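You operate a simulated robot arm through the tools that you are given. There is no shell and no other tool. Be economical: measure what you need, move in short steps, check, and stop when the job is done.

You run a simulated robot arm. Do the job below in one go: nothing can be reset, and whatever is moved stays where it is left.

Task
Print the loaded board, move it to OUT and lower the frame.
Fine: one stroke, with the frame latched; latch left free at the end; the lamp and the other boards stay.

It is judged by the outcome, as a careful person would: the job done as asked, and still so three seconds after it is handed in. It fails if anything else is knocked over, pushed out of place, dropped, spilled or broken.

Robot
A 6-joint arm with a two-finger parallel gripper, fixed in place. Base frame: the origin is at the foot of the arm, x ahead of it, y to its left, z up. Lengths are in m, angles in rad, forces in N, time in s.
With the tool pointing down near the work surface it reaches from about 0.36 to 0.82 m from the base axis. Its first joint turns from -2.897 to 2.897 rad. Payload 3.91 kg.
The tool frame sits at the grasp point between the pads (the TCP): z along the fingers, y along the line on which they close. The tips reach 0.03 m beyond it. The gripper opens to 0.11 m. The fingers are 0.02 m wide and 0.01 m thick; the gripper's body (0.048 by 0.112 m) begins 0.055 m behind the TCP.
Orientation is that of the tool frame in the base frame, as [roll, pitch, yaw] about the fixed x, y, z axes, in that order (R = Rz(yaw) Ry(pitch) Rx(roll)). With the fingers straight down and closing along the base's y, the tool's x points along the base's -x, its y along +y and its z along -z.

Tools
- The arm moves only by the tool move_arm. Its argument "steps" is one flat list of numbers, 6 for each row, row after row: the shift along the tool's x, y, z in m, then the turn, a rotation vector about the tool's x, y, z in degrees. In form: [x, y, z, wx, wy, wz, x, y, z, wx, wy, wz, ...]. A call has 1 to 20 rows; each row shifts and turns the commanded pose from where the row before left it, along the tool's axes as they then stand. "claw" is the finger opening in m, from 0 to 0.11, set as the call begins (left out, the last holds). A row lasts 0.2 s, in which the tool goes at most 0.05 m and 0.15 rad; a call with a longer step from one row to the next is refused whole, and so is a gripper value outside its range. Where a pose cannot be reached the arm comes as near as it can. A force on the tool above 50 N (or 10 N above the force at the start of the call, whichever is more), or a blocked arm, ends the call early, and 0.2 s more pass. Each finger travels about 0.045 m/s and halts on what it meets, pressing with about 43 N; the grip force reading is that of the motor and also rises with nothing between the fingers. The clock runs only during rows and for 0.2 s after the last one: add rows that do not move to give the fingers time. The reply holds the time, the measured pose of the TCP, the force on the tool along the base axes, the opening and the grip force, in the units named above and with some noise, with the torque about the TCP (base axes, N m) and any sound that the robot's microphone picked up, and new pictures: "show" is both (left out), scene, wrist or none.
- Cameras (640 x 400 px; columns grow to the right, rows downward): "scene" is fixed at [0.2208, 0.6501, 1.6847]; the picture's right is [-0.97, 0.26, 0.00], its down [0.26, 0.96, -0.14] and it looks along [-0.04, -0.13, -0.99] (base axes); focal length 214 px, centre (320, 200). "wrist" rides on the gripper at [0.077, 0.007, -0.114] in the tool frame; the picture's right is [-0.09, 1.00, 0.00], its down [-0.80, -0.07, -0.59] and it looks along [-0.59, -0.05, 0.80] (tool axes); focal length 270 px, centre (320, 200). There is no depth. A picture from a camera that has moved, and an enlarged one, comes with that camera's place and axes in the base frame and with its lens.
- raise_lower(by): slides the trunk up (or, below 0, down) by that many m; the arm rides with it, the base frame stays. It gives what a move gives, with no picture.
- zoom(camera, box): a new picture of the part [left, top, right, bottom] of that camera's present view, enlarged. No time passes.
- finish_job(): hands the job in; it is judged then, once.

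Go step by step. Nothing tells you positions but the pictures and the camera data: compare them with the known pose of the tool, close in by small moves and look again before you grip or let go. The budget is 120 turns and 200 pictures, counting those below and the enlarged ones. Unless the task says otherwise, let go and move clear before handing in, and close with one line.

The tools are called after ">>>" as a command line: name --argument value ..., lists and objects as JSON in quotes. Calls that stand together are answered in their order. move_arm: Moves the arm, as the interface text tells. Its arguments: {"type":"object","properties":{"steps":{"type":"array","items":{"type":"number"}},"claw":{"type":"number"},"show":{"type":"string","enum":["both","scene","wrist","none"]}},"required":["steps"]} The other tools are called the same way: raise_lower (by) slides the trunk up or down; zoom (camera, box) takes an enlarged picture of a part of a camera's view; finish_job () hands the job in.

At the start:

```text
time: 0.0
ee_pos: [0.2013, 0.3791, 1.3154]
ee_rot: [3.141, 0.001, 3.141]
contact_force: [0.0, 0.1, 0.0]
moment: [0.02, -0.01, -0.01]
grip_width: 0.1098
finger_force: 0.0
trunk travel left (down, up): [-0.55, 0.06]
```

scene: 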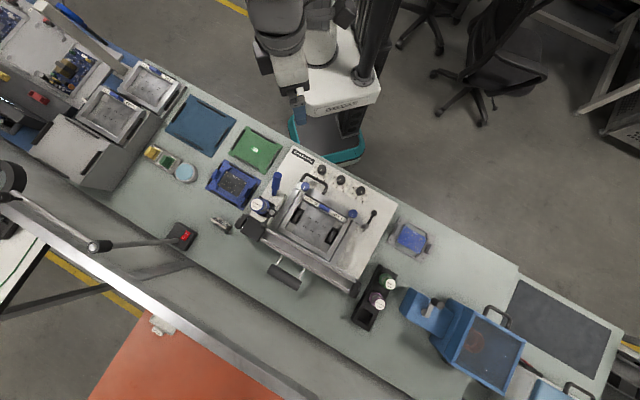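
wrist: 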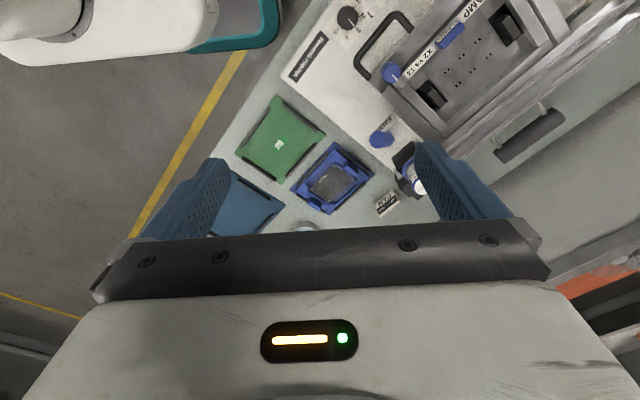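

I see a bench with a stencil printer in the middle, trays on the left and a blue fixture on the right. I'll enlarge the key parts first.

>>> zoom --camera "scene" --box '[220, 130, 420, 300]'

>>> zoom --camera "scene" --box '[130, 80, 300, 250]'

>>> zoom --camera "wrist" --box '[200, 0, 600, 240]'

>>> zoom --camera "scene" --box '[340, 210, 640, 400]'

```text
2.35 times, centred on (320, 215) of scene
camera zoom: at [0.2208, 0.6501, 1.6847], right [-0.97, 0.26, 0.0], down [0.26, 0.96, -0.14], along [-0.04, -0.13, -0.99], focal length 505 px, centre (320, 165)
```

zoom: 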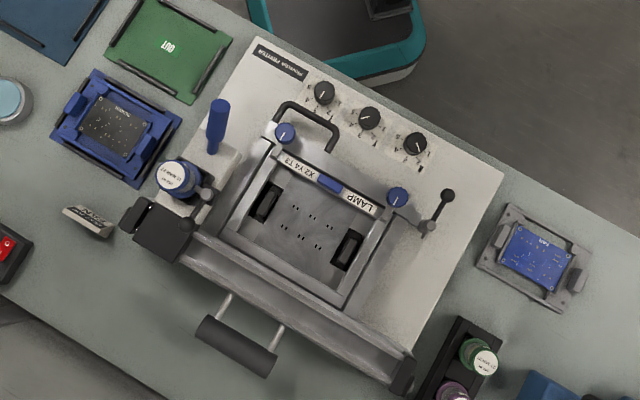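

```text
2.35 times, centred on (215, 165) of scene
camera zoom: at [0.2208, 0.6501, 1.6847], right [-0.97, 0.26, 0.0], down [0.26, 0.96, -0.14], along [-0.04, -0.13, -0.99], focal length 505 px, centre (567, 282)
```

zoom: 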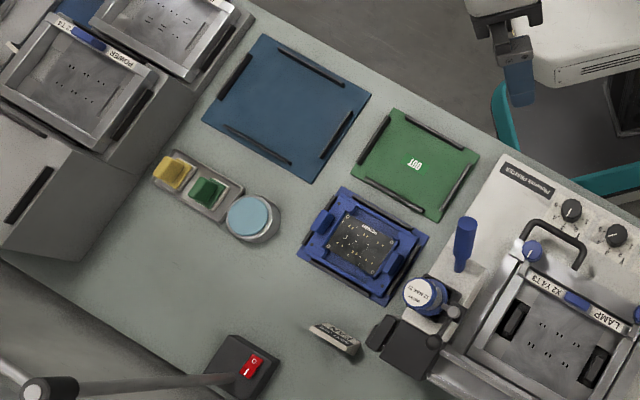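

```text
1.60 times, centred on (400, 120) of wrist
camera zoom: at [0.1255, 0.3858, 1.4283], right [0.09, 1.0, 0.0], down [0.8, -0.07, 0.59], along [0.59, -0.05, -0.8], focal length 432 px, centre (192, 328)
```

zoom: 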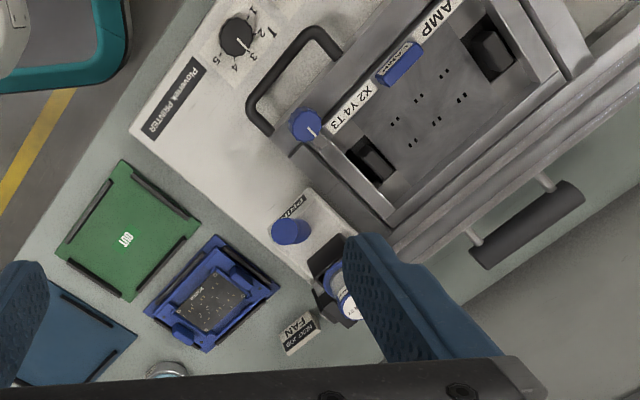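

```text
2.11 times, centred on (490, 305) of scene
camera zoom: at [0.2208, 0.6501, 1.6847], right [-0.97, 0.26, 0.0], down [0.26, 0.96, -0.14], along [-0.04, -0.13, -0.99], focal length 452 px, centre (-38, -21)
```

zoom: 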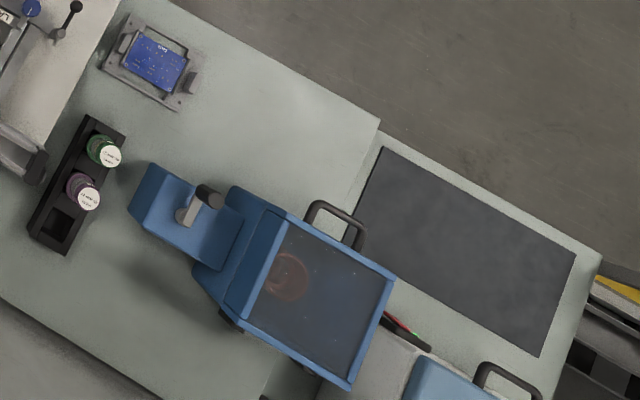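

I need to identify the boards and the printer parts, so I'll zoom tighter.

>>> zoom --camera "scene" --box '[285, 165, 365, 215]'

>>> zoom --camera "scene" --box '[385, 210, 445, 265]'

>>> zoom --camera "scene" --box '[200, 155, 290, 245]'

>>> zoom --camera "wrist" --box '[330, 0, 570, 150]'

>>> zoom --camera "scene" --box '[0, 0, 190, 190]'

```text
8.00 times, centred on (325, 190) of scene
camera zoom: at [0.2208, 0.6501, 1.6847], right [-0.97, 0.26, 0.0], down [0.26, 0.96, -0.14], along [-0.04, -0.13, -0.99], focal length 1716 px, centre (280, 280)
```

zoom: 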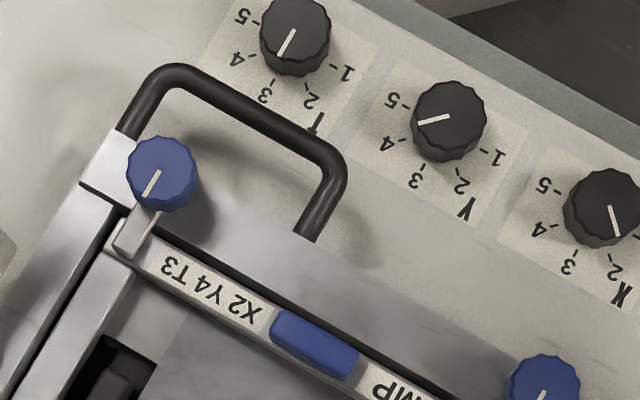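

```text
7.27 times, centred on (415, 238) of scene
camera zoom: at [0.2208, 0.6501, 1.6847], right [-0.97, 0.26, 0.0], down [0.26, 0.96, -0.14], along [-0.04, -0.13, -0.99], focal length 1560 px, centre (-371, -73)
```

zoom: 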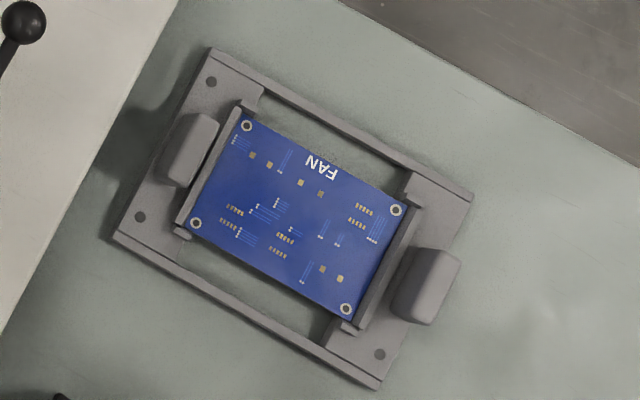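

```text
4.44 times, centred on (245, 200) of scene
camera zoom: at [0.2208, 0.6501, 1.6847], right [-0.97, 0.26, 0.0], down [0.26, 0.96, -0.14], along [-0.04, -0.13, -0.99], focal length 953 px, centre (653, 200)
```

zoom: 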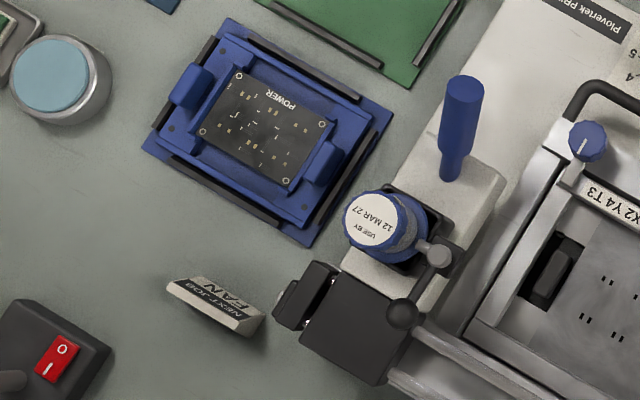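

```text
2.67 times, centred on (450, 75) of wrist
camera zoom: at [0.1255, 0.3858, 1.4283], right [0.09, 1.0, 0.0], down [0.8, -0.07, 0.59], along [0.59, -0.05, -0.8], focal length 721 px, centre (-27, 533)
```

zoom: 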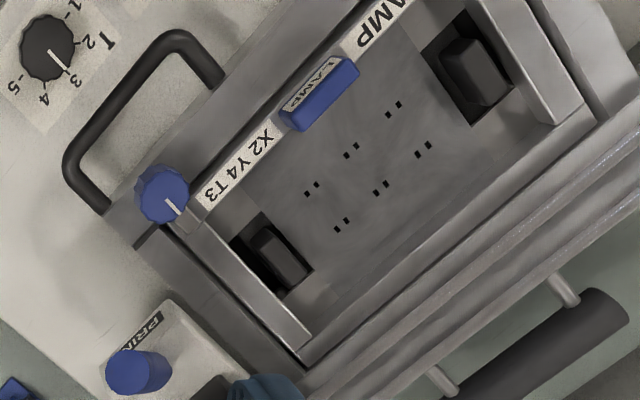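

```text
2.11 times, centred on (95, 95) of scene
camera zoom: at [0.2208, 0.6501, 1.6847], right [-0.97, 0.26, 0.0], down [0.26, 0.96, -0.14], along [-0.04, -0.13, -0.99], focal length 452 px, centre (794, 421)
```

zoom: 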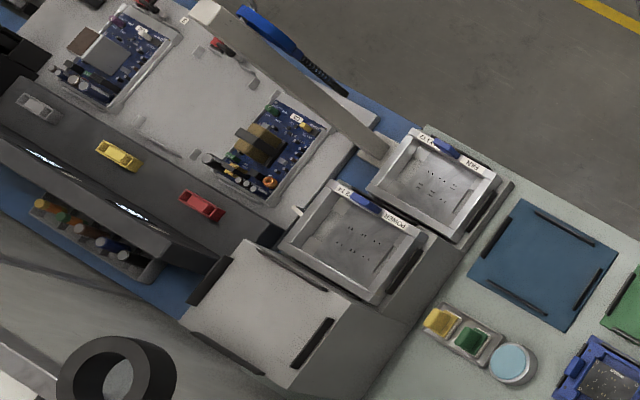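

The loaded board sits under the LAMP frame, with dials at X2 Y4 T3 as labelled. The bench is at z≈0.86, the OUT mat near (0.39, 0.27) and the printer near (0.235, 0.63), turned about 48°. I'll turn the wrist to line up with the printer and get a closer look.

>>> move_arm --steps '[0, 0, 0, 0, 0, -8, 0, 0, 0, 0, 0, -8, 0, 0, 0, 0, 0, -8, 0, 0, 0, 0, 0, -8, 0, 0, 0, 0, 0, -8, 0, 0, 0, 0, 0, -8, 0.016, 0.036, 0, 0, 0, 0, 0.016, 0.036, 0, 0, 0, 0, 0.016, 0.036, 0, 0, 0, 0, 0.016, 0.036, 0, 0, 0, 0]'

```text
time: 2.2
ee_pos: [0.058, 0.4276, 1.309]
ee_rot: [-3.137, -0.005, -2.316]
contact_force: [-0.4, -0.7, 0.3]
moment: [0.02, -0.02, -0.02]
grip_width: 0.1101
finger_force: 0.0
trunk travel left (down, up): [-0.55, 0.06]
camera wrist: at [0.0006, 0.3768, 1.4231], right [-0.67, 0.74, -0.01], down [0.59, 0.55, 0.59], along [0.44, 0.39, -0.81], focal length 270 px, centre (320, 200)
```

scene: 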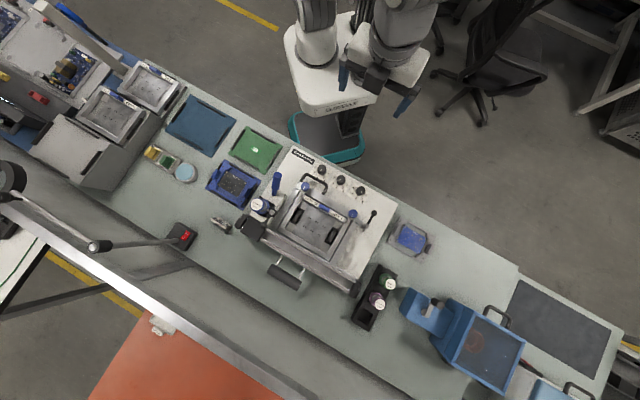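
wrist: 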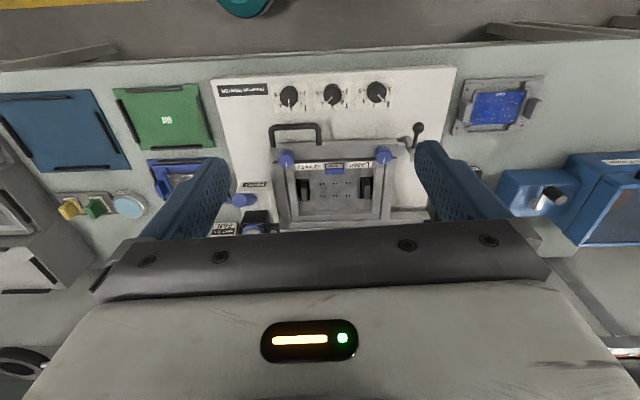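

The view is now squared to the printer. I'll enlarge it.

>>> zoom --camera "wrist" --box '[210, 60, 470, 240]'

>>> zoom --camera "wrist" --box '[260, 110, 440, 230]'

```text
2.22 times, centred on (340, 150) of wrist
camera zoom: at [0.0006, 0.3768, 1.4231], right [-0.67, 0.74, -0.01], down [0.59, 0.55, 0.59], along [0.44, 0.39, -0.81], focal length 601 px, centre (276, 311)
```

zoom: 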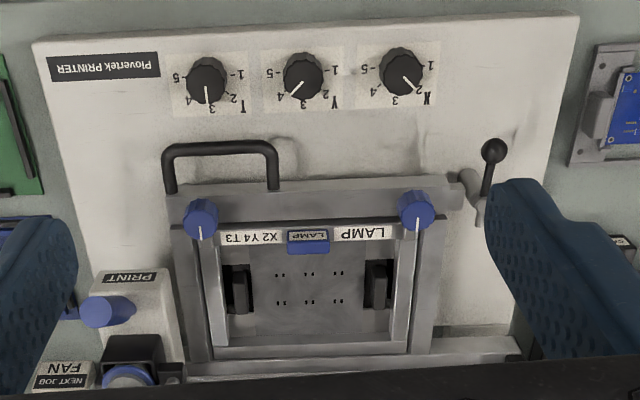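

```text
3.33 times, centred on (350, 170) of wrist
camera zoom: at [0.0006, 0.3768, 1.4231], right [-0.67, 0.74, -0.01], down [0.59, 0.55, 0.59], along [0.44, 0.39, -0.81], focal length 901 px, centre (220, 300)
```

zoom: 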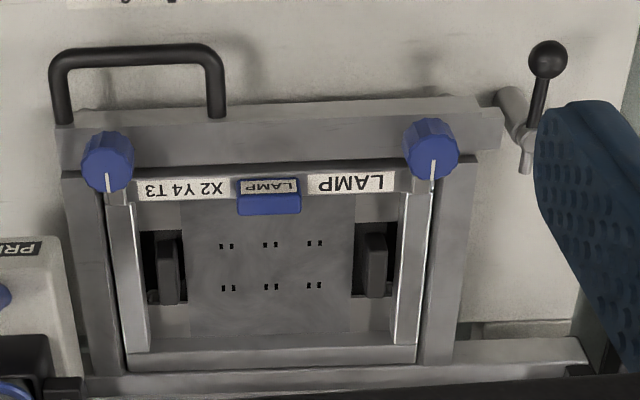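

The latch lever (ball end) stands at the frame's near right corner, the PRINT handle is on the left, and a bow handle is on the near edge. I'll lower the trunk and look at the latch up close.

>>> raise_lower --by -0.2

>>> move_arm --steps '[-0.003, 0.035, 0, 0, 0, 0, -0.003, 0.035, 0, 0, 0, 0, -0.003, 0.035, 0, 0, 0, 0, -0.003, 0.035, 0, 0, 0, 0, -0.003, 0.035, 0, 0, 0, 0]'

```text
time: 4.4
ee_pos: [0.058, 0.4271, 1.1093]
ee_rot: [-3.137, -0.003, -2.316]
contact_force: [-0.7, -0.2, 0.4]
moment: [-0.01, 0.03, -0.02]
grip_width: 0.11
finger_force: 0.2
trunk travel left (down, up): [-0.35, 0.26]
```

```text
time: 5.6
ee_pos: [-0.0692, 0.5553, 1.1133]
ee_rot: [3.14, 0.0, -2.304]
contact_force: [-0.2, -0.4, 0.2]
moment: [-0.02, 0.01, 0.02]
grip_width: 0.1102
finger_force: 0.0
trunk travel left (down, up): [-0.35, 0.26]
camera wrist: at [-0.1253, 0.5033, 1.227], right [-0.68, 0.73, 0.0], down [0.59, 0.55, 0.59], along [0.43, 0.41, -0.8], focal length 270 px, centre (320, 200)
```

scene: 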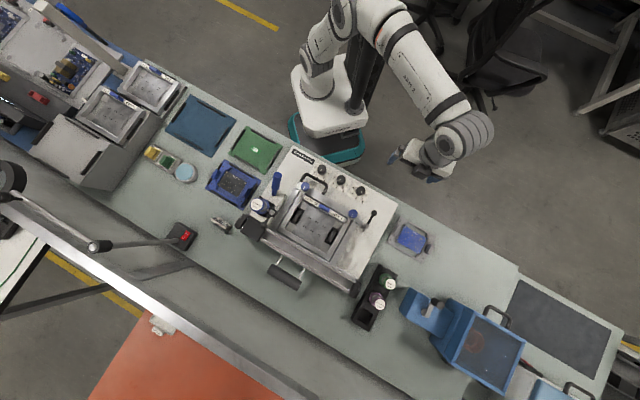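
wrist: 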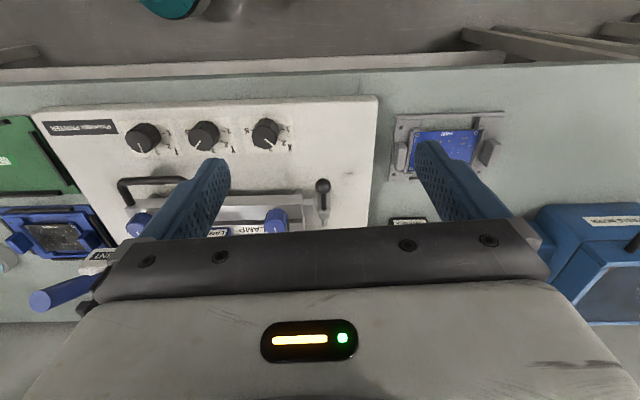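

>>> zoom --camera "wrist" --box '[260, 150, 380, 230]'

>>> zoom --camera "wrist" --box '[380, 100, 520, 190]'

```text
5.00 times, centred on (320, 190) of wrist
camera zoom: at [-0.1253, 0.5033, 1.227], right [-0.68, 0.73, 0.0], down [0.59, 0.55, 0.59], along [0.43, 0.41, -0.8], focal length 1351 px, centre (320, 250)
```

zoom: 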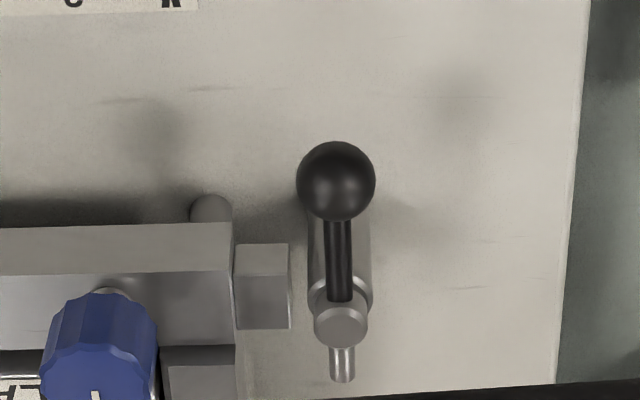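

```text
4.44 times, centred on (450, 145) of wrist
camera zoom: at [-0.1253, 0.5033, 1.227], right [-0.68, 0.73, 0.0], down [0.59, 0.55, 0.59], along [0.43, 0.41, -0.8], focal length 1201 px, centre (-258, 444)
```

zoom: 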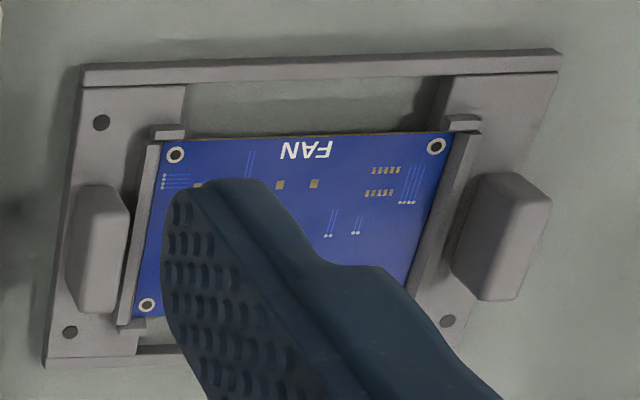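

The latch is a vertical post near (0.06, 0.68) with a ball lever pointing toward the robot and a short pin opposite. Swinging the ball to the right should bring the pin over the frame's lug. I'll move above the ball at about (0.019, 0.644, 0.927).

>>> move_arm --steps '[-0.042, -0.002, 0, 0, 0, 0, -0.042, -0.002, 0, 0, 0, 0, -0.041, -0.002, 0, 0, 0, 0, 0, 0, 0.04, 0, 0, 0, 0, 0, 0.04, 0, 0, 0, 0, 0, 0.03, 0, 0, 0]' --claw 0.05

>>> zoom --camera "wrist" --box '[220, 100, 420, 240]'

```text
time: 7.0
ee_pos: [0.0199, 0.643, 1.001]
ee_rot: [-3.141, 0.001, -2.303]
contact_force: [-0.4, -0.1, -0.6]
moment: [0.01, 0.02, -0.01]
grip_width: 0.0501
finger_force: 0.0
trunk travel left (down, up): [-0.35, 0.26]
camera wrist: at [-0.0368, 0.5914, 1.1152], right [-0.68, 0.73, 0.0], down [0.59, 0.55, 0.59], along [0.44, 0.41, -0.8], focal length 270 px, centre (320, 200)
```

scene: 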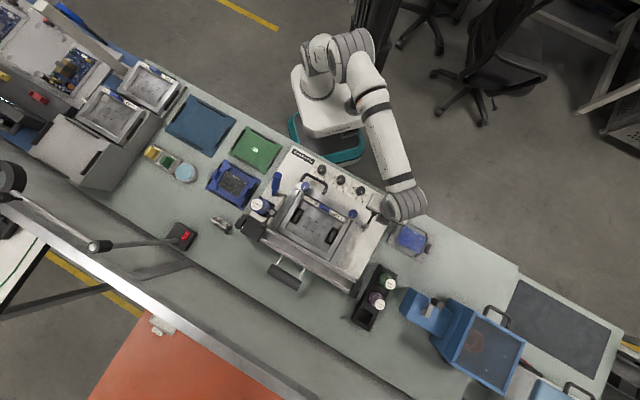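
wrist: 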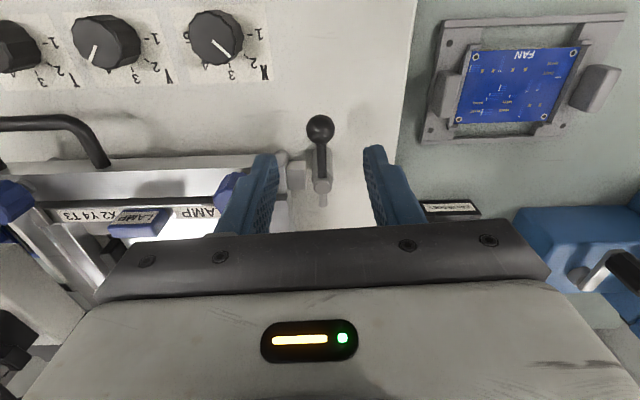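

```text
2.86 times, centred on (320, 170) of wrist
camera zoom: at [-0.0368, 0.5914, 1.1152], right [-0.68, 0.73, 0.0], down [0.59, 0.55, 0.59], along [0.44, 0.41, -0.8], focal length 772 px, centre (320, 286)
```

zoom: 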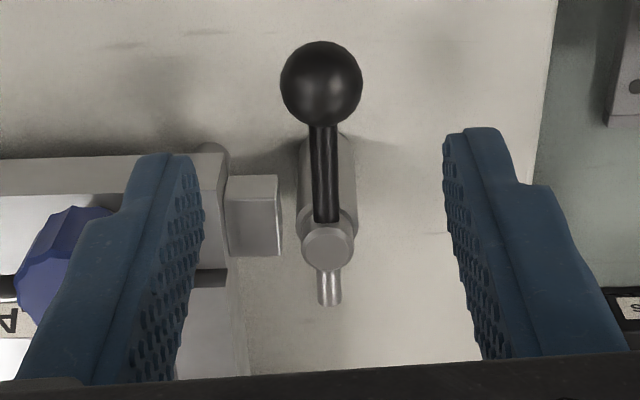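

The ball is centred between the fingers at z≈0.923. I'll go down around it and close.

>>> move_arm --steps '[0, 0, 0.04, 0, 0, 0, 0, 0, 0.036, 0, 0, 0]' --claw 0.045 --show "wrist"

>>> move_arm --steps '[0, 0, 0, 0, 0, 0, 0, 0, 0, 0, 0, 0, 0, 0, 0, 0, 0, 0]' --claw 0.018 --show "wrist"

```text
time: 7.6
ee_pos: [0.0197, 0.6444, 0.9257]
ee_rot: [3.141, 0.001, -2.303]
contact_force: [0.2, -0.9, 0.0]
moment: [0.0, -0.04, -0.01]
grip_width: 0.045
finger_force: 0.0
trunk travel left (down, up): [-0.35, 0.26]
camera wrist: at [-0.0361, 0.5923, 1.0405], right [-0.68, 0.73, 0.0], down [0.59, 0.55, 0.59], along [0.44, 0.41, -0.8], focal length 270 px, centre (320, 200)
```

wrist: 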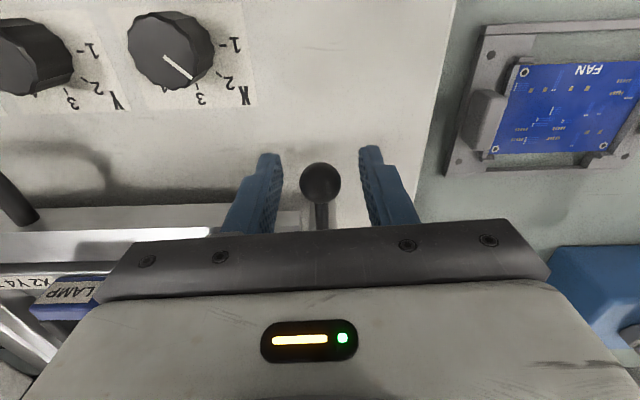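

```text
time: 8.4
ee_pos: [0.0189, 0.6448, 0.9274]
ee_rot: [3.14, 0.001, -2.305]
contact_force: [-1.7, 1.6, -1.9]
moment: [0.24, -0.16, 0.0]
grip_width: 0.0211
finger_force: 45.1
trunk travel left (down, up): [-0.35, 0.26]
camera wrist: at [-0.0364, 0.5923, 1.0407], right [-0.68, 0.73, 0.0], down [0.59, 0.55, 0.59], along [0.44, 0.41, -0.8], focal length 270 px, centre (320, 200)
```

wrist: 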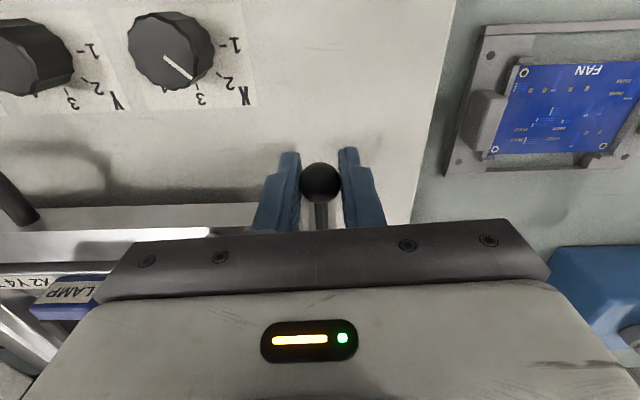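

The ball is gripped (0.021 m). I'll swing it about the post in an arc to the right, starting with 40°.

>>> move_arm --steps '[-0.0005, 0.0077, 0, 0, 0, -8, -0.0005, 0.0077, 0, 0, 0, -8, -0.0005, 0.0077, 0, 0, 0, -8, -0.0005, 0.0077, 0, 0, 0, -8, -0.0005, 0.0077, 0, 0, 0, -8]'

```text
time: 9.6
ee_pos: [-0.0126, 0.6634, 0.9261]
ee_rot: [3.139, 0.0, -1.601]
contact_force: [1.5, 0.1, 0.0]
moment: [0.0, 0.06, -0.01]
grip_width: 0.0179
finger_force: 0.0
trunk travel left (down, up): [-0.35, 0.26]
camera wrist: at [-0.0206, 0.5869, 1.0398], right [-0.99, 0.12, 0.0], down [0.1, 0.8, 0.59], along [0.07, 0.59, -0.8], focal length 270 px, centre (320, 200)
```

scene: 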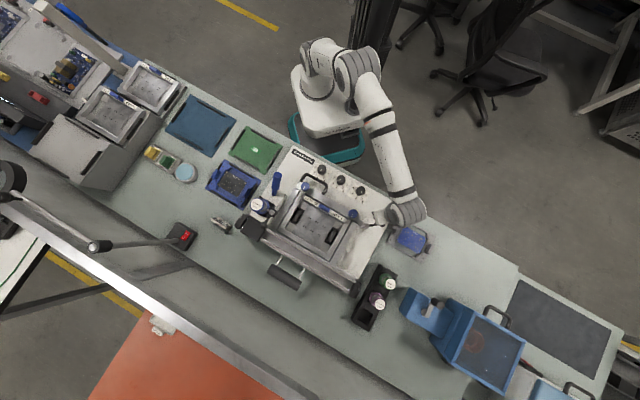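
wrist: 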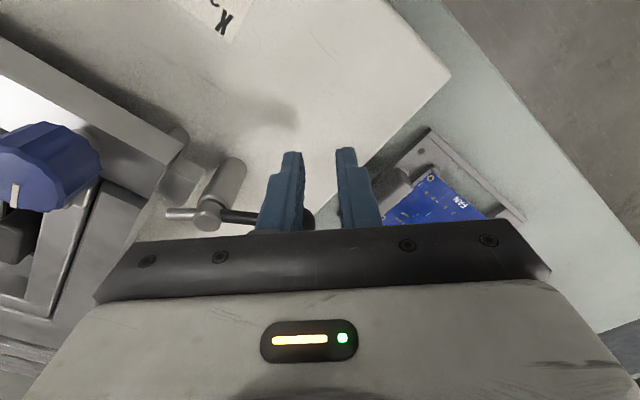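

The ball slipped free after about 50°, but the lever kept its place. Let me look closely.

>>> zoom --camera "wrist" --box '[120, 120, 380, 250]'

```text
2.46 times, centred on (250, 185) of wrist
camera zoom: at [-0.0206, 0.5869, 1.0398], right [-0.99, 0.12, 0.0], down [0.1, 0.8, 0.59], along [0.07, 0.59, -0.8], focal length 665 px, centre (492, 237)
```

zoom: 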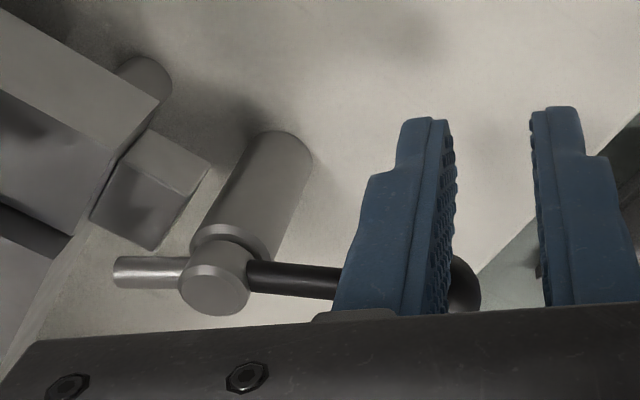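

The fingers now sit on the robot side of the lever, so I'll push the ball onward in +y, following the arc.

>>> move_arm --steps '[-0.01, -0.002, 0, 0, 0, 0, -0.01, -0.003, 0, 0, 0, 0, -0.01, -0.004, 0, 0, 0, 0, -0.008, -0.004, 0, 0, 0, 0]' --claw 0.01

>>> zoom --camera "wrist" --box '[120, 100, 380, 250]'

```text
time: 10.6
ee_pos: [0.0007, 0.6964, 0.9271]
ee_rot: [-3.14, -0.002, -1.605]
contact_force: [-3.5, -22.7, 0.2]
moment: [-0.03, 0.03, -0.34]
grip_width: 0.0091
finger_force: 0.0
trunk travel left (down, up): [-0.35, 0.26]
camera wrist: at [-0.0072, 0.6218, 1.0408], right [-0.99, 0.12, 0.0], down [0.1, 0.8, 0.59], along [0.07, 0.59, -0.81], focal length 270 px, centre (320, 200)
```

scene: 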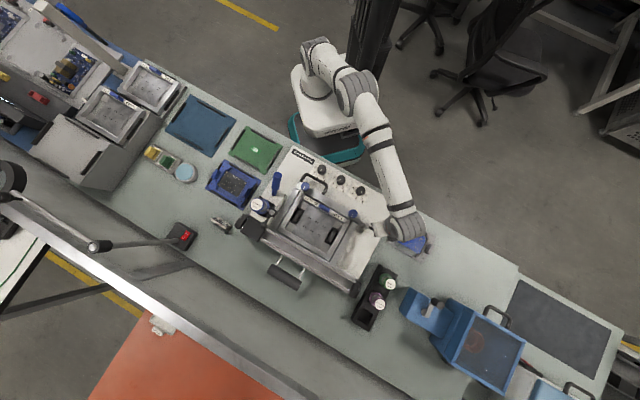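
wrist: 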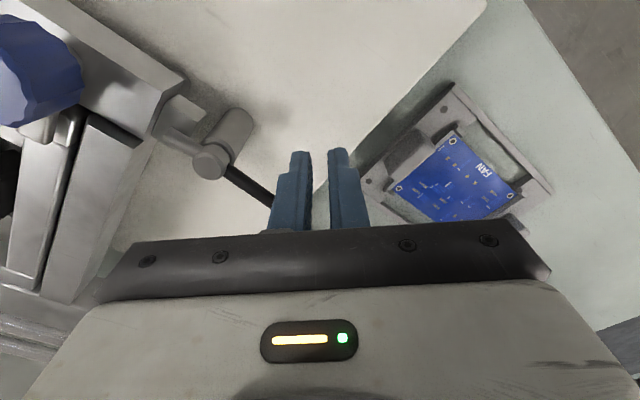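

```text
2.46 times, centred on (250, 175) of wrist
camera zoom: at [-0.0072, 0.6218, 1.0408], right [-0.99, 0.12, 0.0], down [0.1, 0.8, 0.59], along [0.07, 0.59, -0.81], focal length 665 px, centre (492, 262)
```

zoom: 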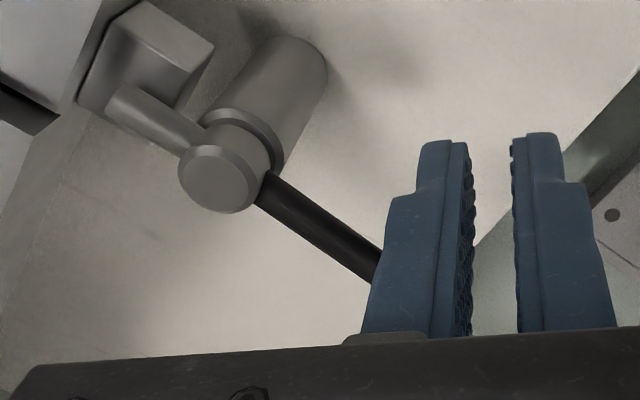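

The pin now lies over the frame's lug and the lever is against its stop, so the frame is latched. I'll back off, go up and check.

>>> move_arm --steps '[0.02, 0, 0, 0, 0, 0, 0.01, 0, -0.03, 0, 0, 0, 0.02, 0, -0.04, 0, 0, 8, 0.02, 0, -0.04, 0, 0, 8, 0.02, 0, -0.04, 0, 0, 8, 0, 0, -0.04, 0, 0, 8, 0, 0, 0, 0, 0, 8]'

>>> zoom --camera "wrist" --box '[200, 100, 400, 240]'

```text
time: 12.2
ee_pos: [-0.0092, 0.6127, 1.1148]
ee_rot: [3.14, 0.0, -2.305]
contact_force: [0.7, 0.4, 0.2]
moment: [0.01, -0.01, 0.0]
grip_width: 0.0099
finger_force: 0.0
trunk travel left (down, up): [-0.35, 0.26]
camera wrist: at [-0.0652, 0.5598, 1.2307], right [-0.68, 0.73, 0.0], down [0.59, 0.55, 0.59], along [0.44, 0.4, -0.8], focal length 270 px, centre (320, 200)
```

scene: 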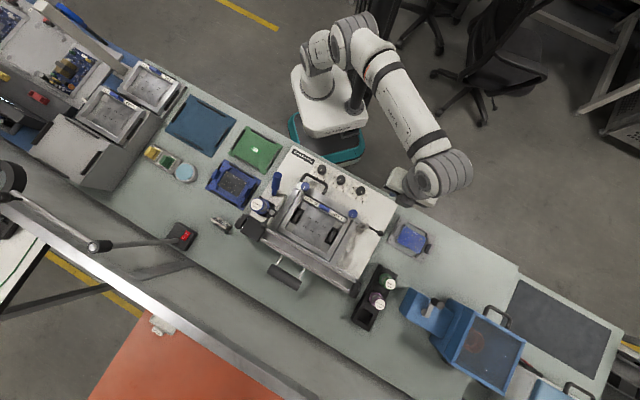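
wrist: 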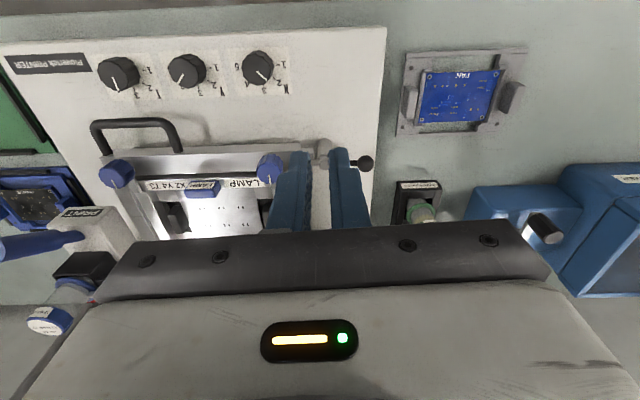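

```text
2.86 times, centred on (300, 170) of wrist
camera zoom: at [-0.0652, 0.5598, 1.2307], right [-0.68, 0.73, 0.0], down [0.59, 0.55, 0.59], along [0.44, 0.4, -0.8], focal length 772 px, centre (377, 286)
```

zoom: 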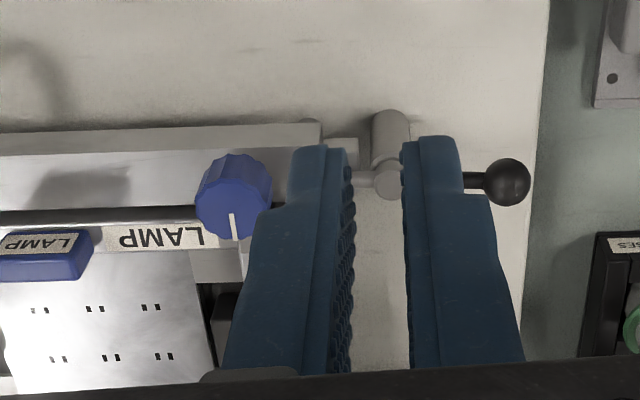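

The latch holds. Now I'll move left to view the PRINT handle.

>>> move_arm --steps '[0, 0, -0.045, 0, 0, 0, 0, 0, -0.045, 0, 0, 0, 0.004, -0.041, 0, 0, 0, 0, 0.004, -0.041, 0, 0, 0, 0, 0.004, -0.041, 0, 0, 0, 0, 0.004, -0.041, 0, 0, 0, 0, 0.004, -0.041, 0, 0, 0, 0, 0.004, -0.041, 0, 0, 0, 0, 0.004, -0.041, 0, 0, 0, 0, 0, -0.041, 0, 0, 0, 0]' --claw 0.06

>>> zoom --camera "wrist" --box '[200, 60, 460, 240]'

>>> zoom --camera "scene" --box '[240, 150, 400, 290]'

```text
time: 14.4
ee_pos: [0.2187, 0.3608, 1.1985]
ee_rot: [3.141, 0.0, -2.304]
contact_force: [-0.1, 0.8, -0.9]
moment: [-0.01, -0.02, 0.01]
grip_width: 0.0599
finger_force: 0.0
out of reach, approached as far as the arm can: row 2
trunk travel left (down, up): [-0.35, 0.26]
camera wrist: at [0.1614, 0.3081, 1.3127], right [-0.68, 0.73, 0.0], down [0.59, 0.55, 0.59], along [0.44, 0.41, -0.8], focal length 270 px, centre (320, 200)
```

scene: 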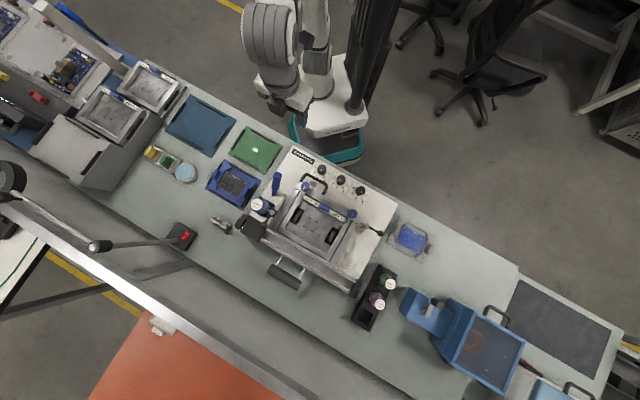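
wrist: 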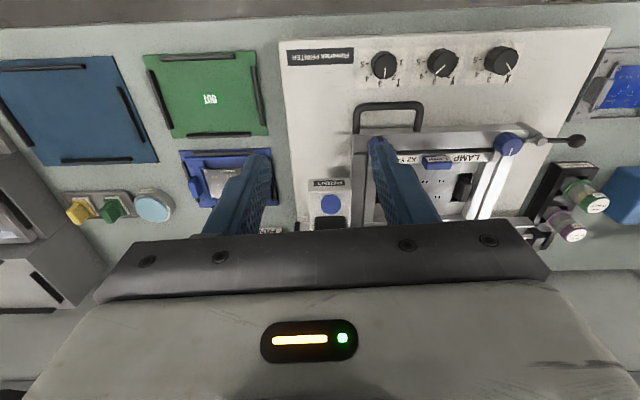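

```text
2.22 times, centred on (330, 150) of wrist
camera zoom: at [0.1614, 0.3081, 1.3127], right [-0.68, 0.73, 0.0], down [0.59, 0.55, 0.59], along [0.44, 0.41, -0.8], focal length 601 px, centre (298, 311)
```

zoom: 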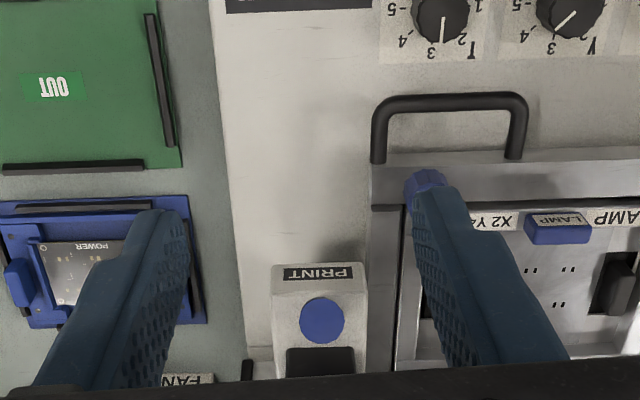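

```text
2.86 times, centred on (320, 220) of scene
camera zoom: at [0.2208, 0.6501, 1.6847], right [-0.97, 0.26, 0.0], down [0.26, 0.96, -0.14], along [-0.04, -0.13, -0.99], focal length 613 px, centre (320, 143)
```

zoom: 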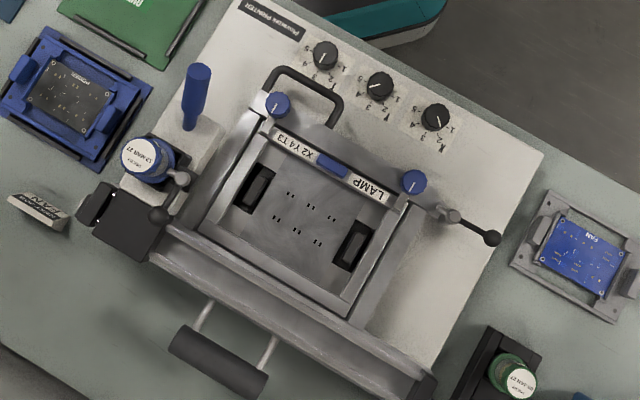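

>>> zoom --camera "scene" --box '[235, 165, 305, 225]'

>>> zoom --camera "scene" --box '[230, 190, 310, 300]'

>>> zoom --camera "wrist" --box '[290, 170, 380, 240]'

```text
6.67 times, centred on (270, 195) of scene
camera zoom: at [0.2208, 0.6501, 1.6847], right [-0.97, 0.26, 0.0], down [0.26, 0.96, -0.14], along [-0.04, -0.13, -0.99], focal length 1430 px, centre (653, 233)
```

zoom: 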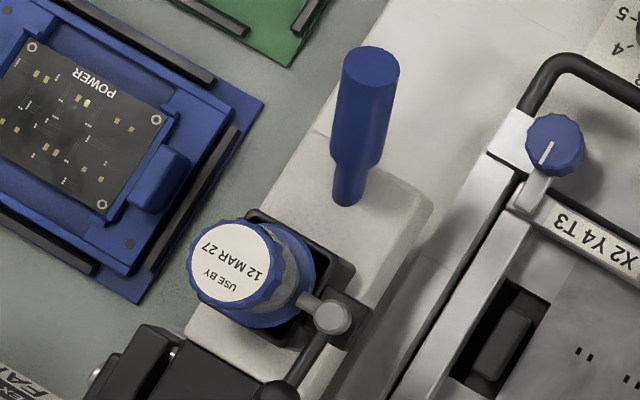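

```text
3.64 times, centred on (270, 245) of scene
camera zoom: at [0.2208, 0.6501, 1.6847], right [-0.97, 0.26, 0.0], down [0.26, 0.96, -0.14], along [-0.04, -0.13, -0.99], focal length 780 px, centre (502, 36)
```

zoom: 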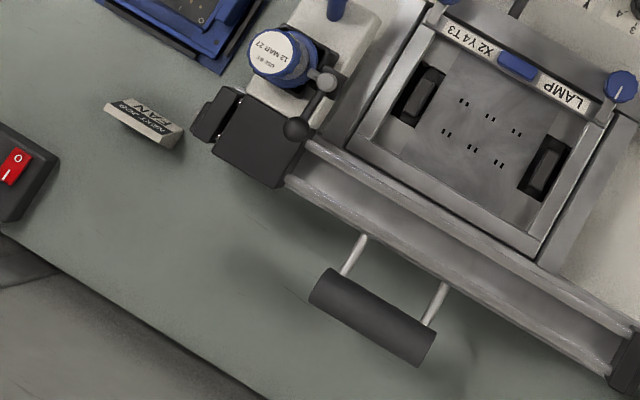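

```text
5.71 times, centred on (335, 205) of wrist
camera zoom: at [0.1614, 0.3081, 1.3127], right [-0.68, 0.73, 0.0], down [0.59, 0.55, 0.59], along [0.44, 0.41, -0.8], focal length 1544 px, centre (234, 171)
```

zoom: 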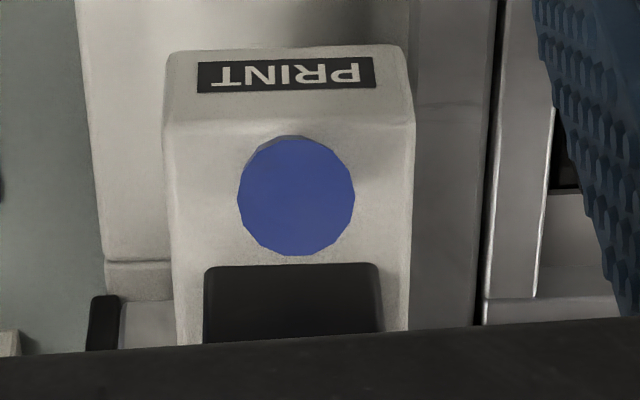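

The PRINT handle leans about 35° toward the robot: top near (0.301, 0.458, 1.045), root near (0.339, 0.498, 0.967). The paste jar stands right behind it, so the stroke has to be a pull toward the robot. I'll move above the handle.

>>> move_arm --steps '[-0.0355, 0.001, 0.02, 0, 0, 0, -0.0355, 0.001, 0.02, 0, 0, 0, -0.0355, 0.001, 0.02, 0, 0, 0, -0.0355, 0.001, 0.02, 0, 0, 0]' --claw 0.06

>>> zoom --camera "wrist" --box '[220, 60, 420, 240]'

```text
time: 15.4
ee_pos: [0.3085, 0.4712, 1.1147]
ee_rot: [-3.14, 0.001, -2.303]
contact_force: [0.0, 0.1, -0.3]
moment: [-0.01, -0.01, -0.03]
grip_width: 0.0599
finger_force: 0.1
trunk travel left (down, up): [-0.35, 0.26]
camera wrist: at [0.2532, 0.4186, 1.2295], right [-0.68, 0.73, 0.0], down [0.59, 0.55, 0.59], along [0.43, 0.4, -0.8], focal length 270 px, centre (320, 200)
```

scene: 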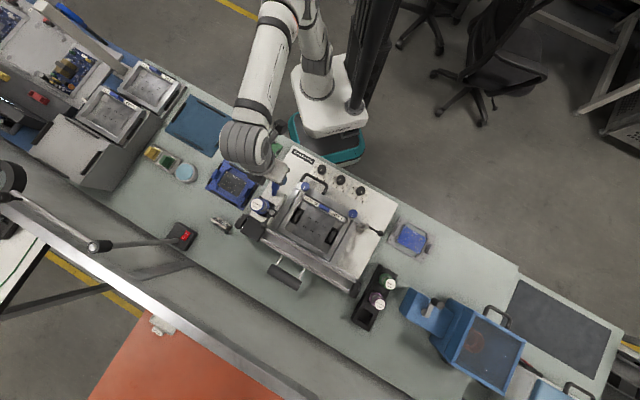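
wrist: 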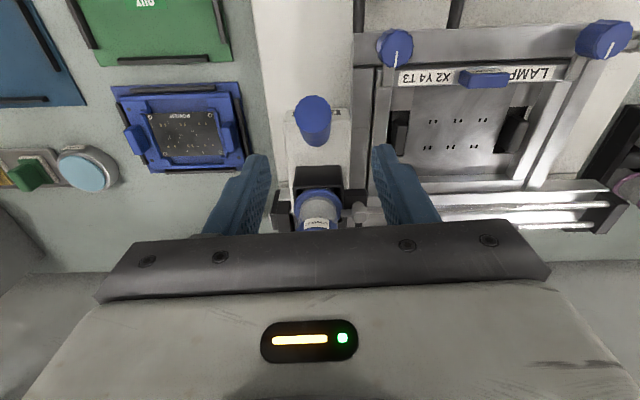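

```text
2.22 times, centred on (320, 150) of wrist
camera zoom: at [0.2532, 0.4186, 1.2295], right [-0.68, 0.73, 0.0], down [0.59, 0.55, 0.59], along [0.43, 0.4, -0.8], focal length 601 px, centre (320, 311)
```

zoom: 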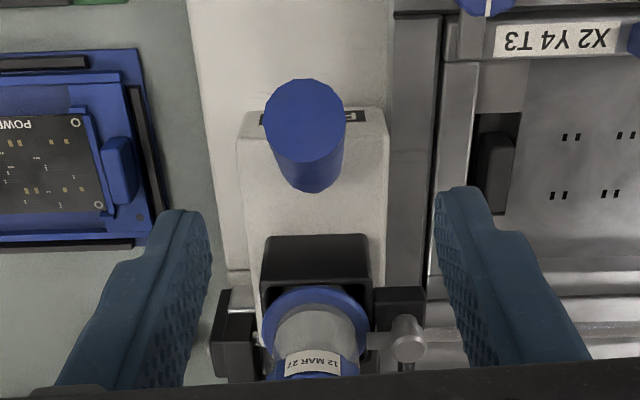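

The handle lines up. I'll descend around its upper part and grip.

>>> move_arm --steps '[0.001, -0.001, 0.03, 0, 0, 0, 0.001, -0.001, 0.03, 0, 0, 0, 0, -0.001, 0.03, 0, 0, 0]' --show "wrist"

>>> zoom --camera "wrist" --box '[220, 100, 420, 240]'

```text
time: 16.2
ee_pos: [0.3103, 0.4654, 1.0261]
ee_rot: [-3.141, -0.001, -2.303]
contact_force: [0.0, -0.3, 0.5]
moment: [0.0, 0.03, -0.02]
grip_width: 0.0601
finger_force: 0.1
trunk travel left (down, up): [-0.35, 0.26]
camera wrist: at [0.2535, 0.4129, 1.1405], right [-0.68, 0.73, 0.0], down [0.59, 0.55, 0.59], along [0.44, 0.41, -0.8], focal length 270 px, centre (320, 200)
```

wrist: 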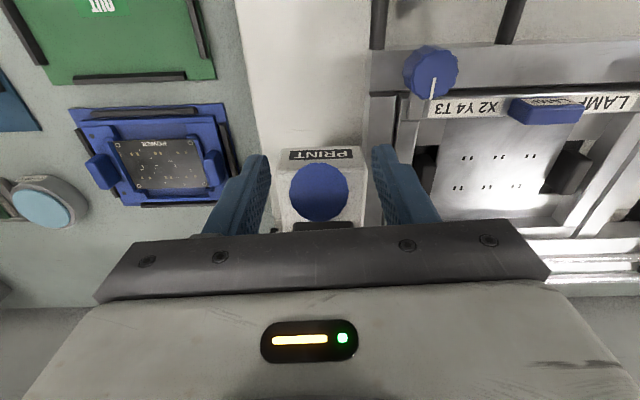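

```text
2.86 times, centred on (320, 170) of wrist
camera zoom: at [0.2535, 0.4129, 1.1405], right [-0.68, 0.73, 0.0], down [0.59, 0.55, 0.59], along [0.44, 0.41, -0.8], focal length 772 px, centre (320, 286)
```

zoom: 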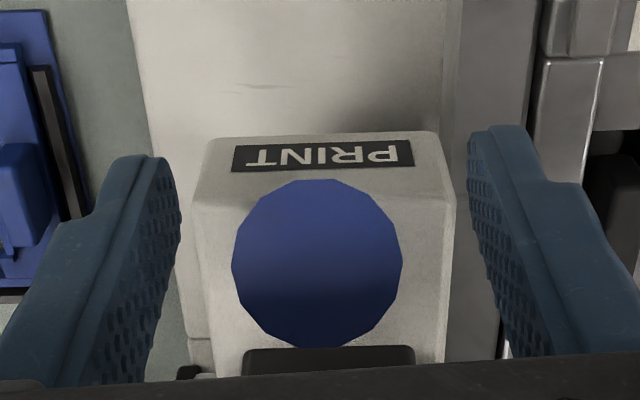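

>>> move_arm --steps '[0, 0, 0, 0, 0, 0, 0, 0, 0, 0, 0, 0, 0, 0, 0, 0, 0, 0, 0, 0, 0, 0, 0, 0]' --claw 0.015 --show "none"

>>> move_arm --steps '[0.004, 0, 0.003, 0, 0, 0, 0.004, 0, 0.003, 0, 0, 0]'

```text
time: 17.2
ee_pos: [0.3091, 0.4647, 1.027]
ee_rot: [-3.141, 0.0, -2.305]
contact_force: [-0.4, -1.0, -0.3]
moment: [-0.75, -1.21, -0.74]
grip_width: 0.027
finger_force: 44.6
trunk travel left (down, up): [-0.35, 0.26]
```

```text
time: 17.8
ee_pos: [0.3039, 0.4586, 1.02]
ee_rot: [-3.141, -0.005, -2.302]
contact_force: [3.2, 6.6, 12.7]
moment: [-0.08, -0.17, -0.13]
grip_width: 0.0266
finger_force: 15.3
trunk travel left (down, up): [-0.35, 0.26]
camera wrist: at [0.248, 0.4068, 1.1337], right [-0.68, 0.73, 0.0], down [0.59, 0.55, 0.59], along [0.43, 0.4, -0.81], focal length 270 px, centre (320, 200)
```

scene: 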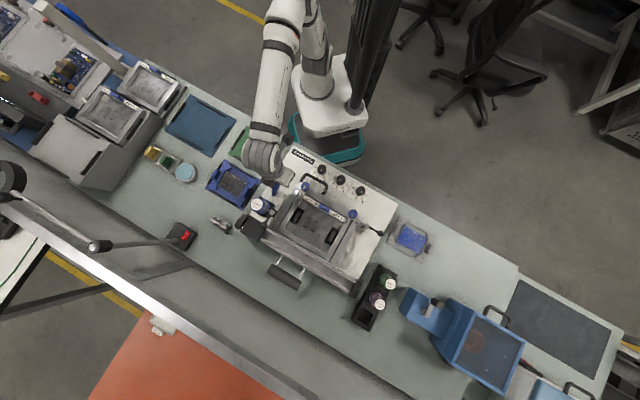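
wrist: 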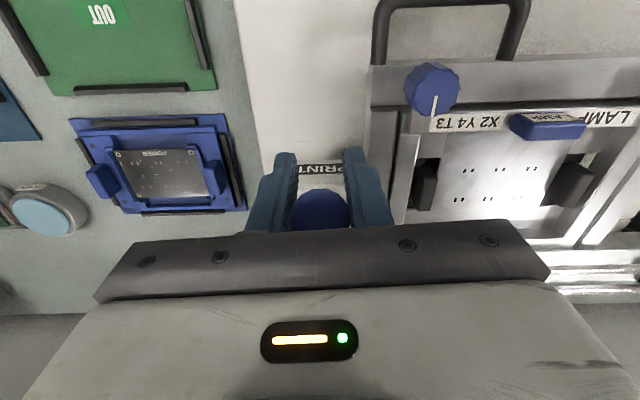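

The handle resisted and the fingers slid a little. I'll go back to the earlier pose and test gently the other way.

>>> move_arm --steps '[-0.004, 0, -0.003, 0, 0, 0, -0.004, 0, -0.003, 0, 0, 0, 0, 0, 0, 0, 0, 0]' --show "wrist"

>>> move_arm --steps '[-0.004, 0, -0.002, 0, 0, 0, -0.004, 0, -0.002, 0, 0, 0]' --show "both"

```text
time: 18.6
ee_pos: [0.3102, 0.4659, 1.029]
ee_rot: [3.141, 0.006, -2.302]
contact_force: [-3.0, -1.8, -4.7]
moment: [-0.51, -0.37, -0.37]
grip_width: 0.0271
finger_force: 24.5
trunk travel left (down, up): [-0.35, 0.26]
camera wrist: at [0.2543, 0.414, 1.1416], right [-0.68, 0.73, 0.0], down [0.59, 0.55, 0.6], along [0.44, 0.41, -0.8], focal length 270 px, centre (320, 200)
```

wrist: 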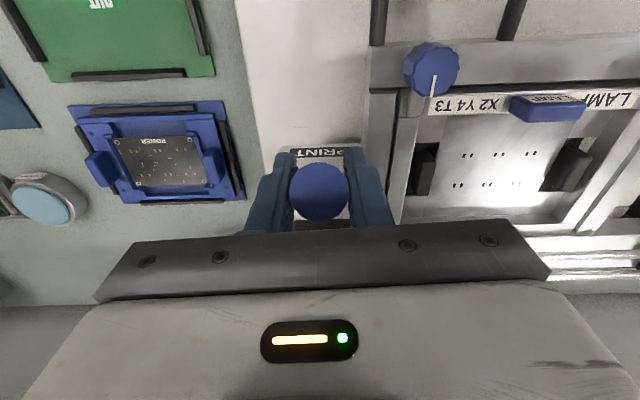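

```text
time: 19.2
ee_pos: [0.3114, 0.4697, 1.03]
ee_rot: [-3.141, -0.005, -2.303]
contact_force: [-24.8, -23.4, -19.2]
moment: [-1.15, -0.84, -0.94]
grip_width: 0.0265
finger_force: 45.0
trunk travel left (down, up): [-0.35, 0.26]
camera wrist: at [0.2562, 0.418, 1.1441], right [-0.68, 0.73, 0.0], down [0.59, 0.55, 0.59], along [0.43, 0.4, -0.81], focal length 270 px, centre (320, 200)
```

scene: 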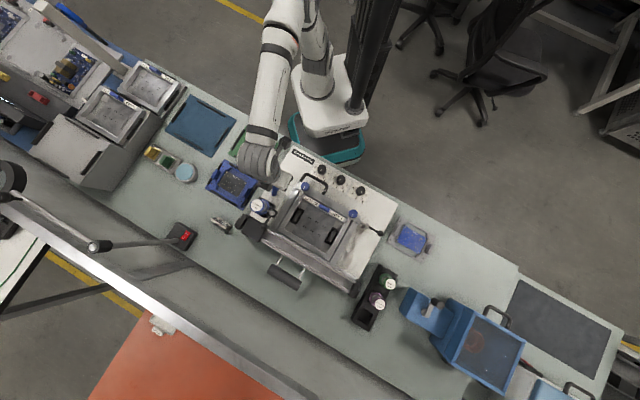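
wrist: 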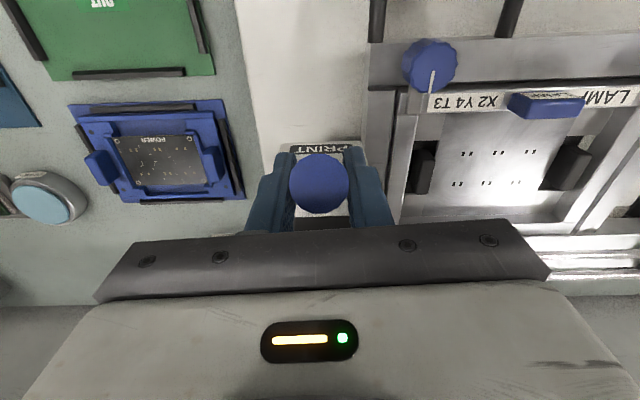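

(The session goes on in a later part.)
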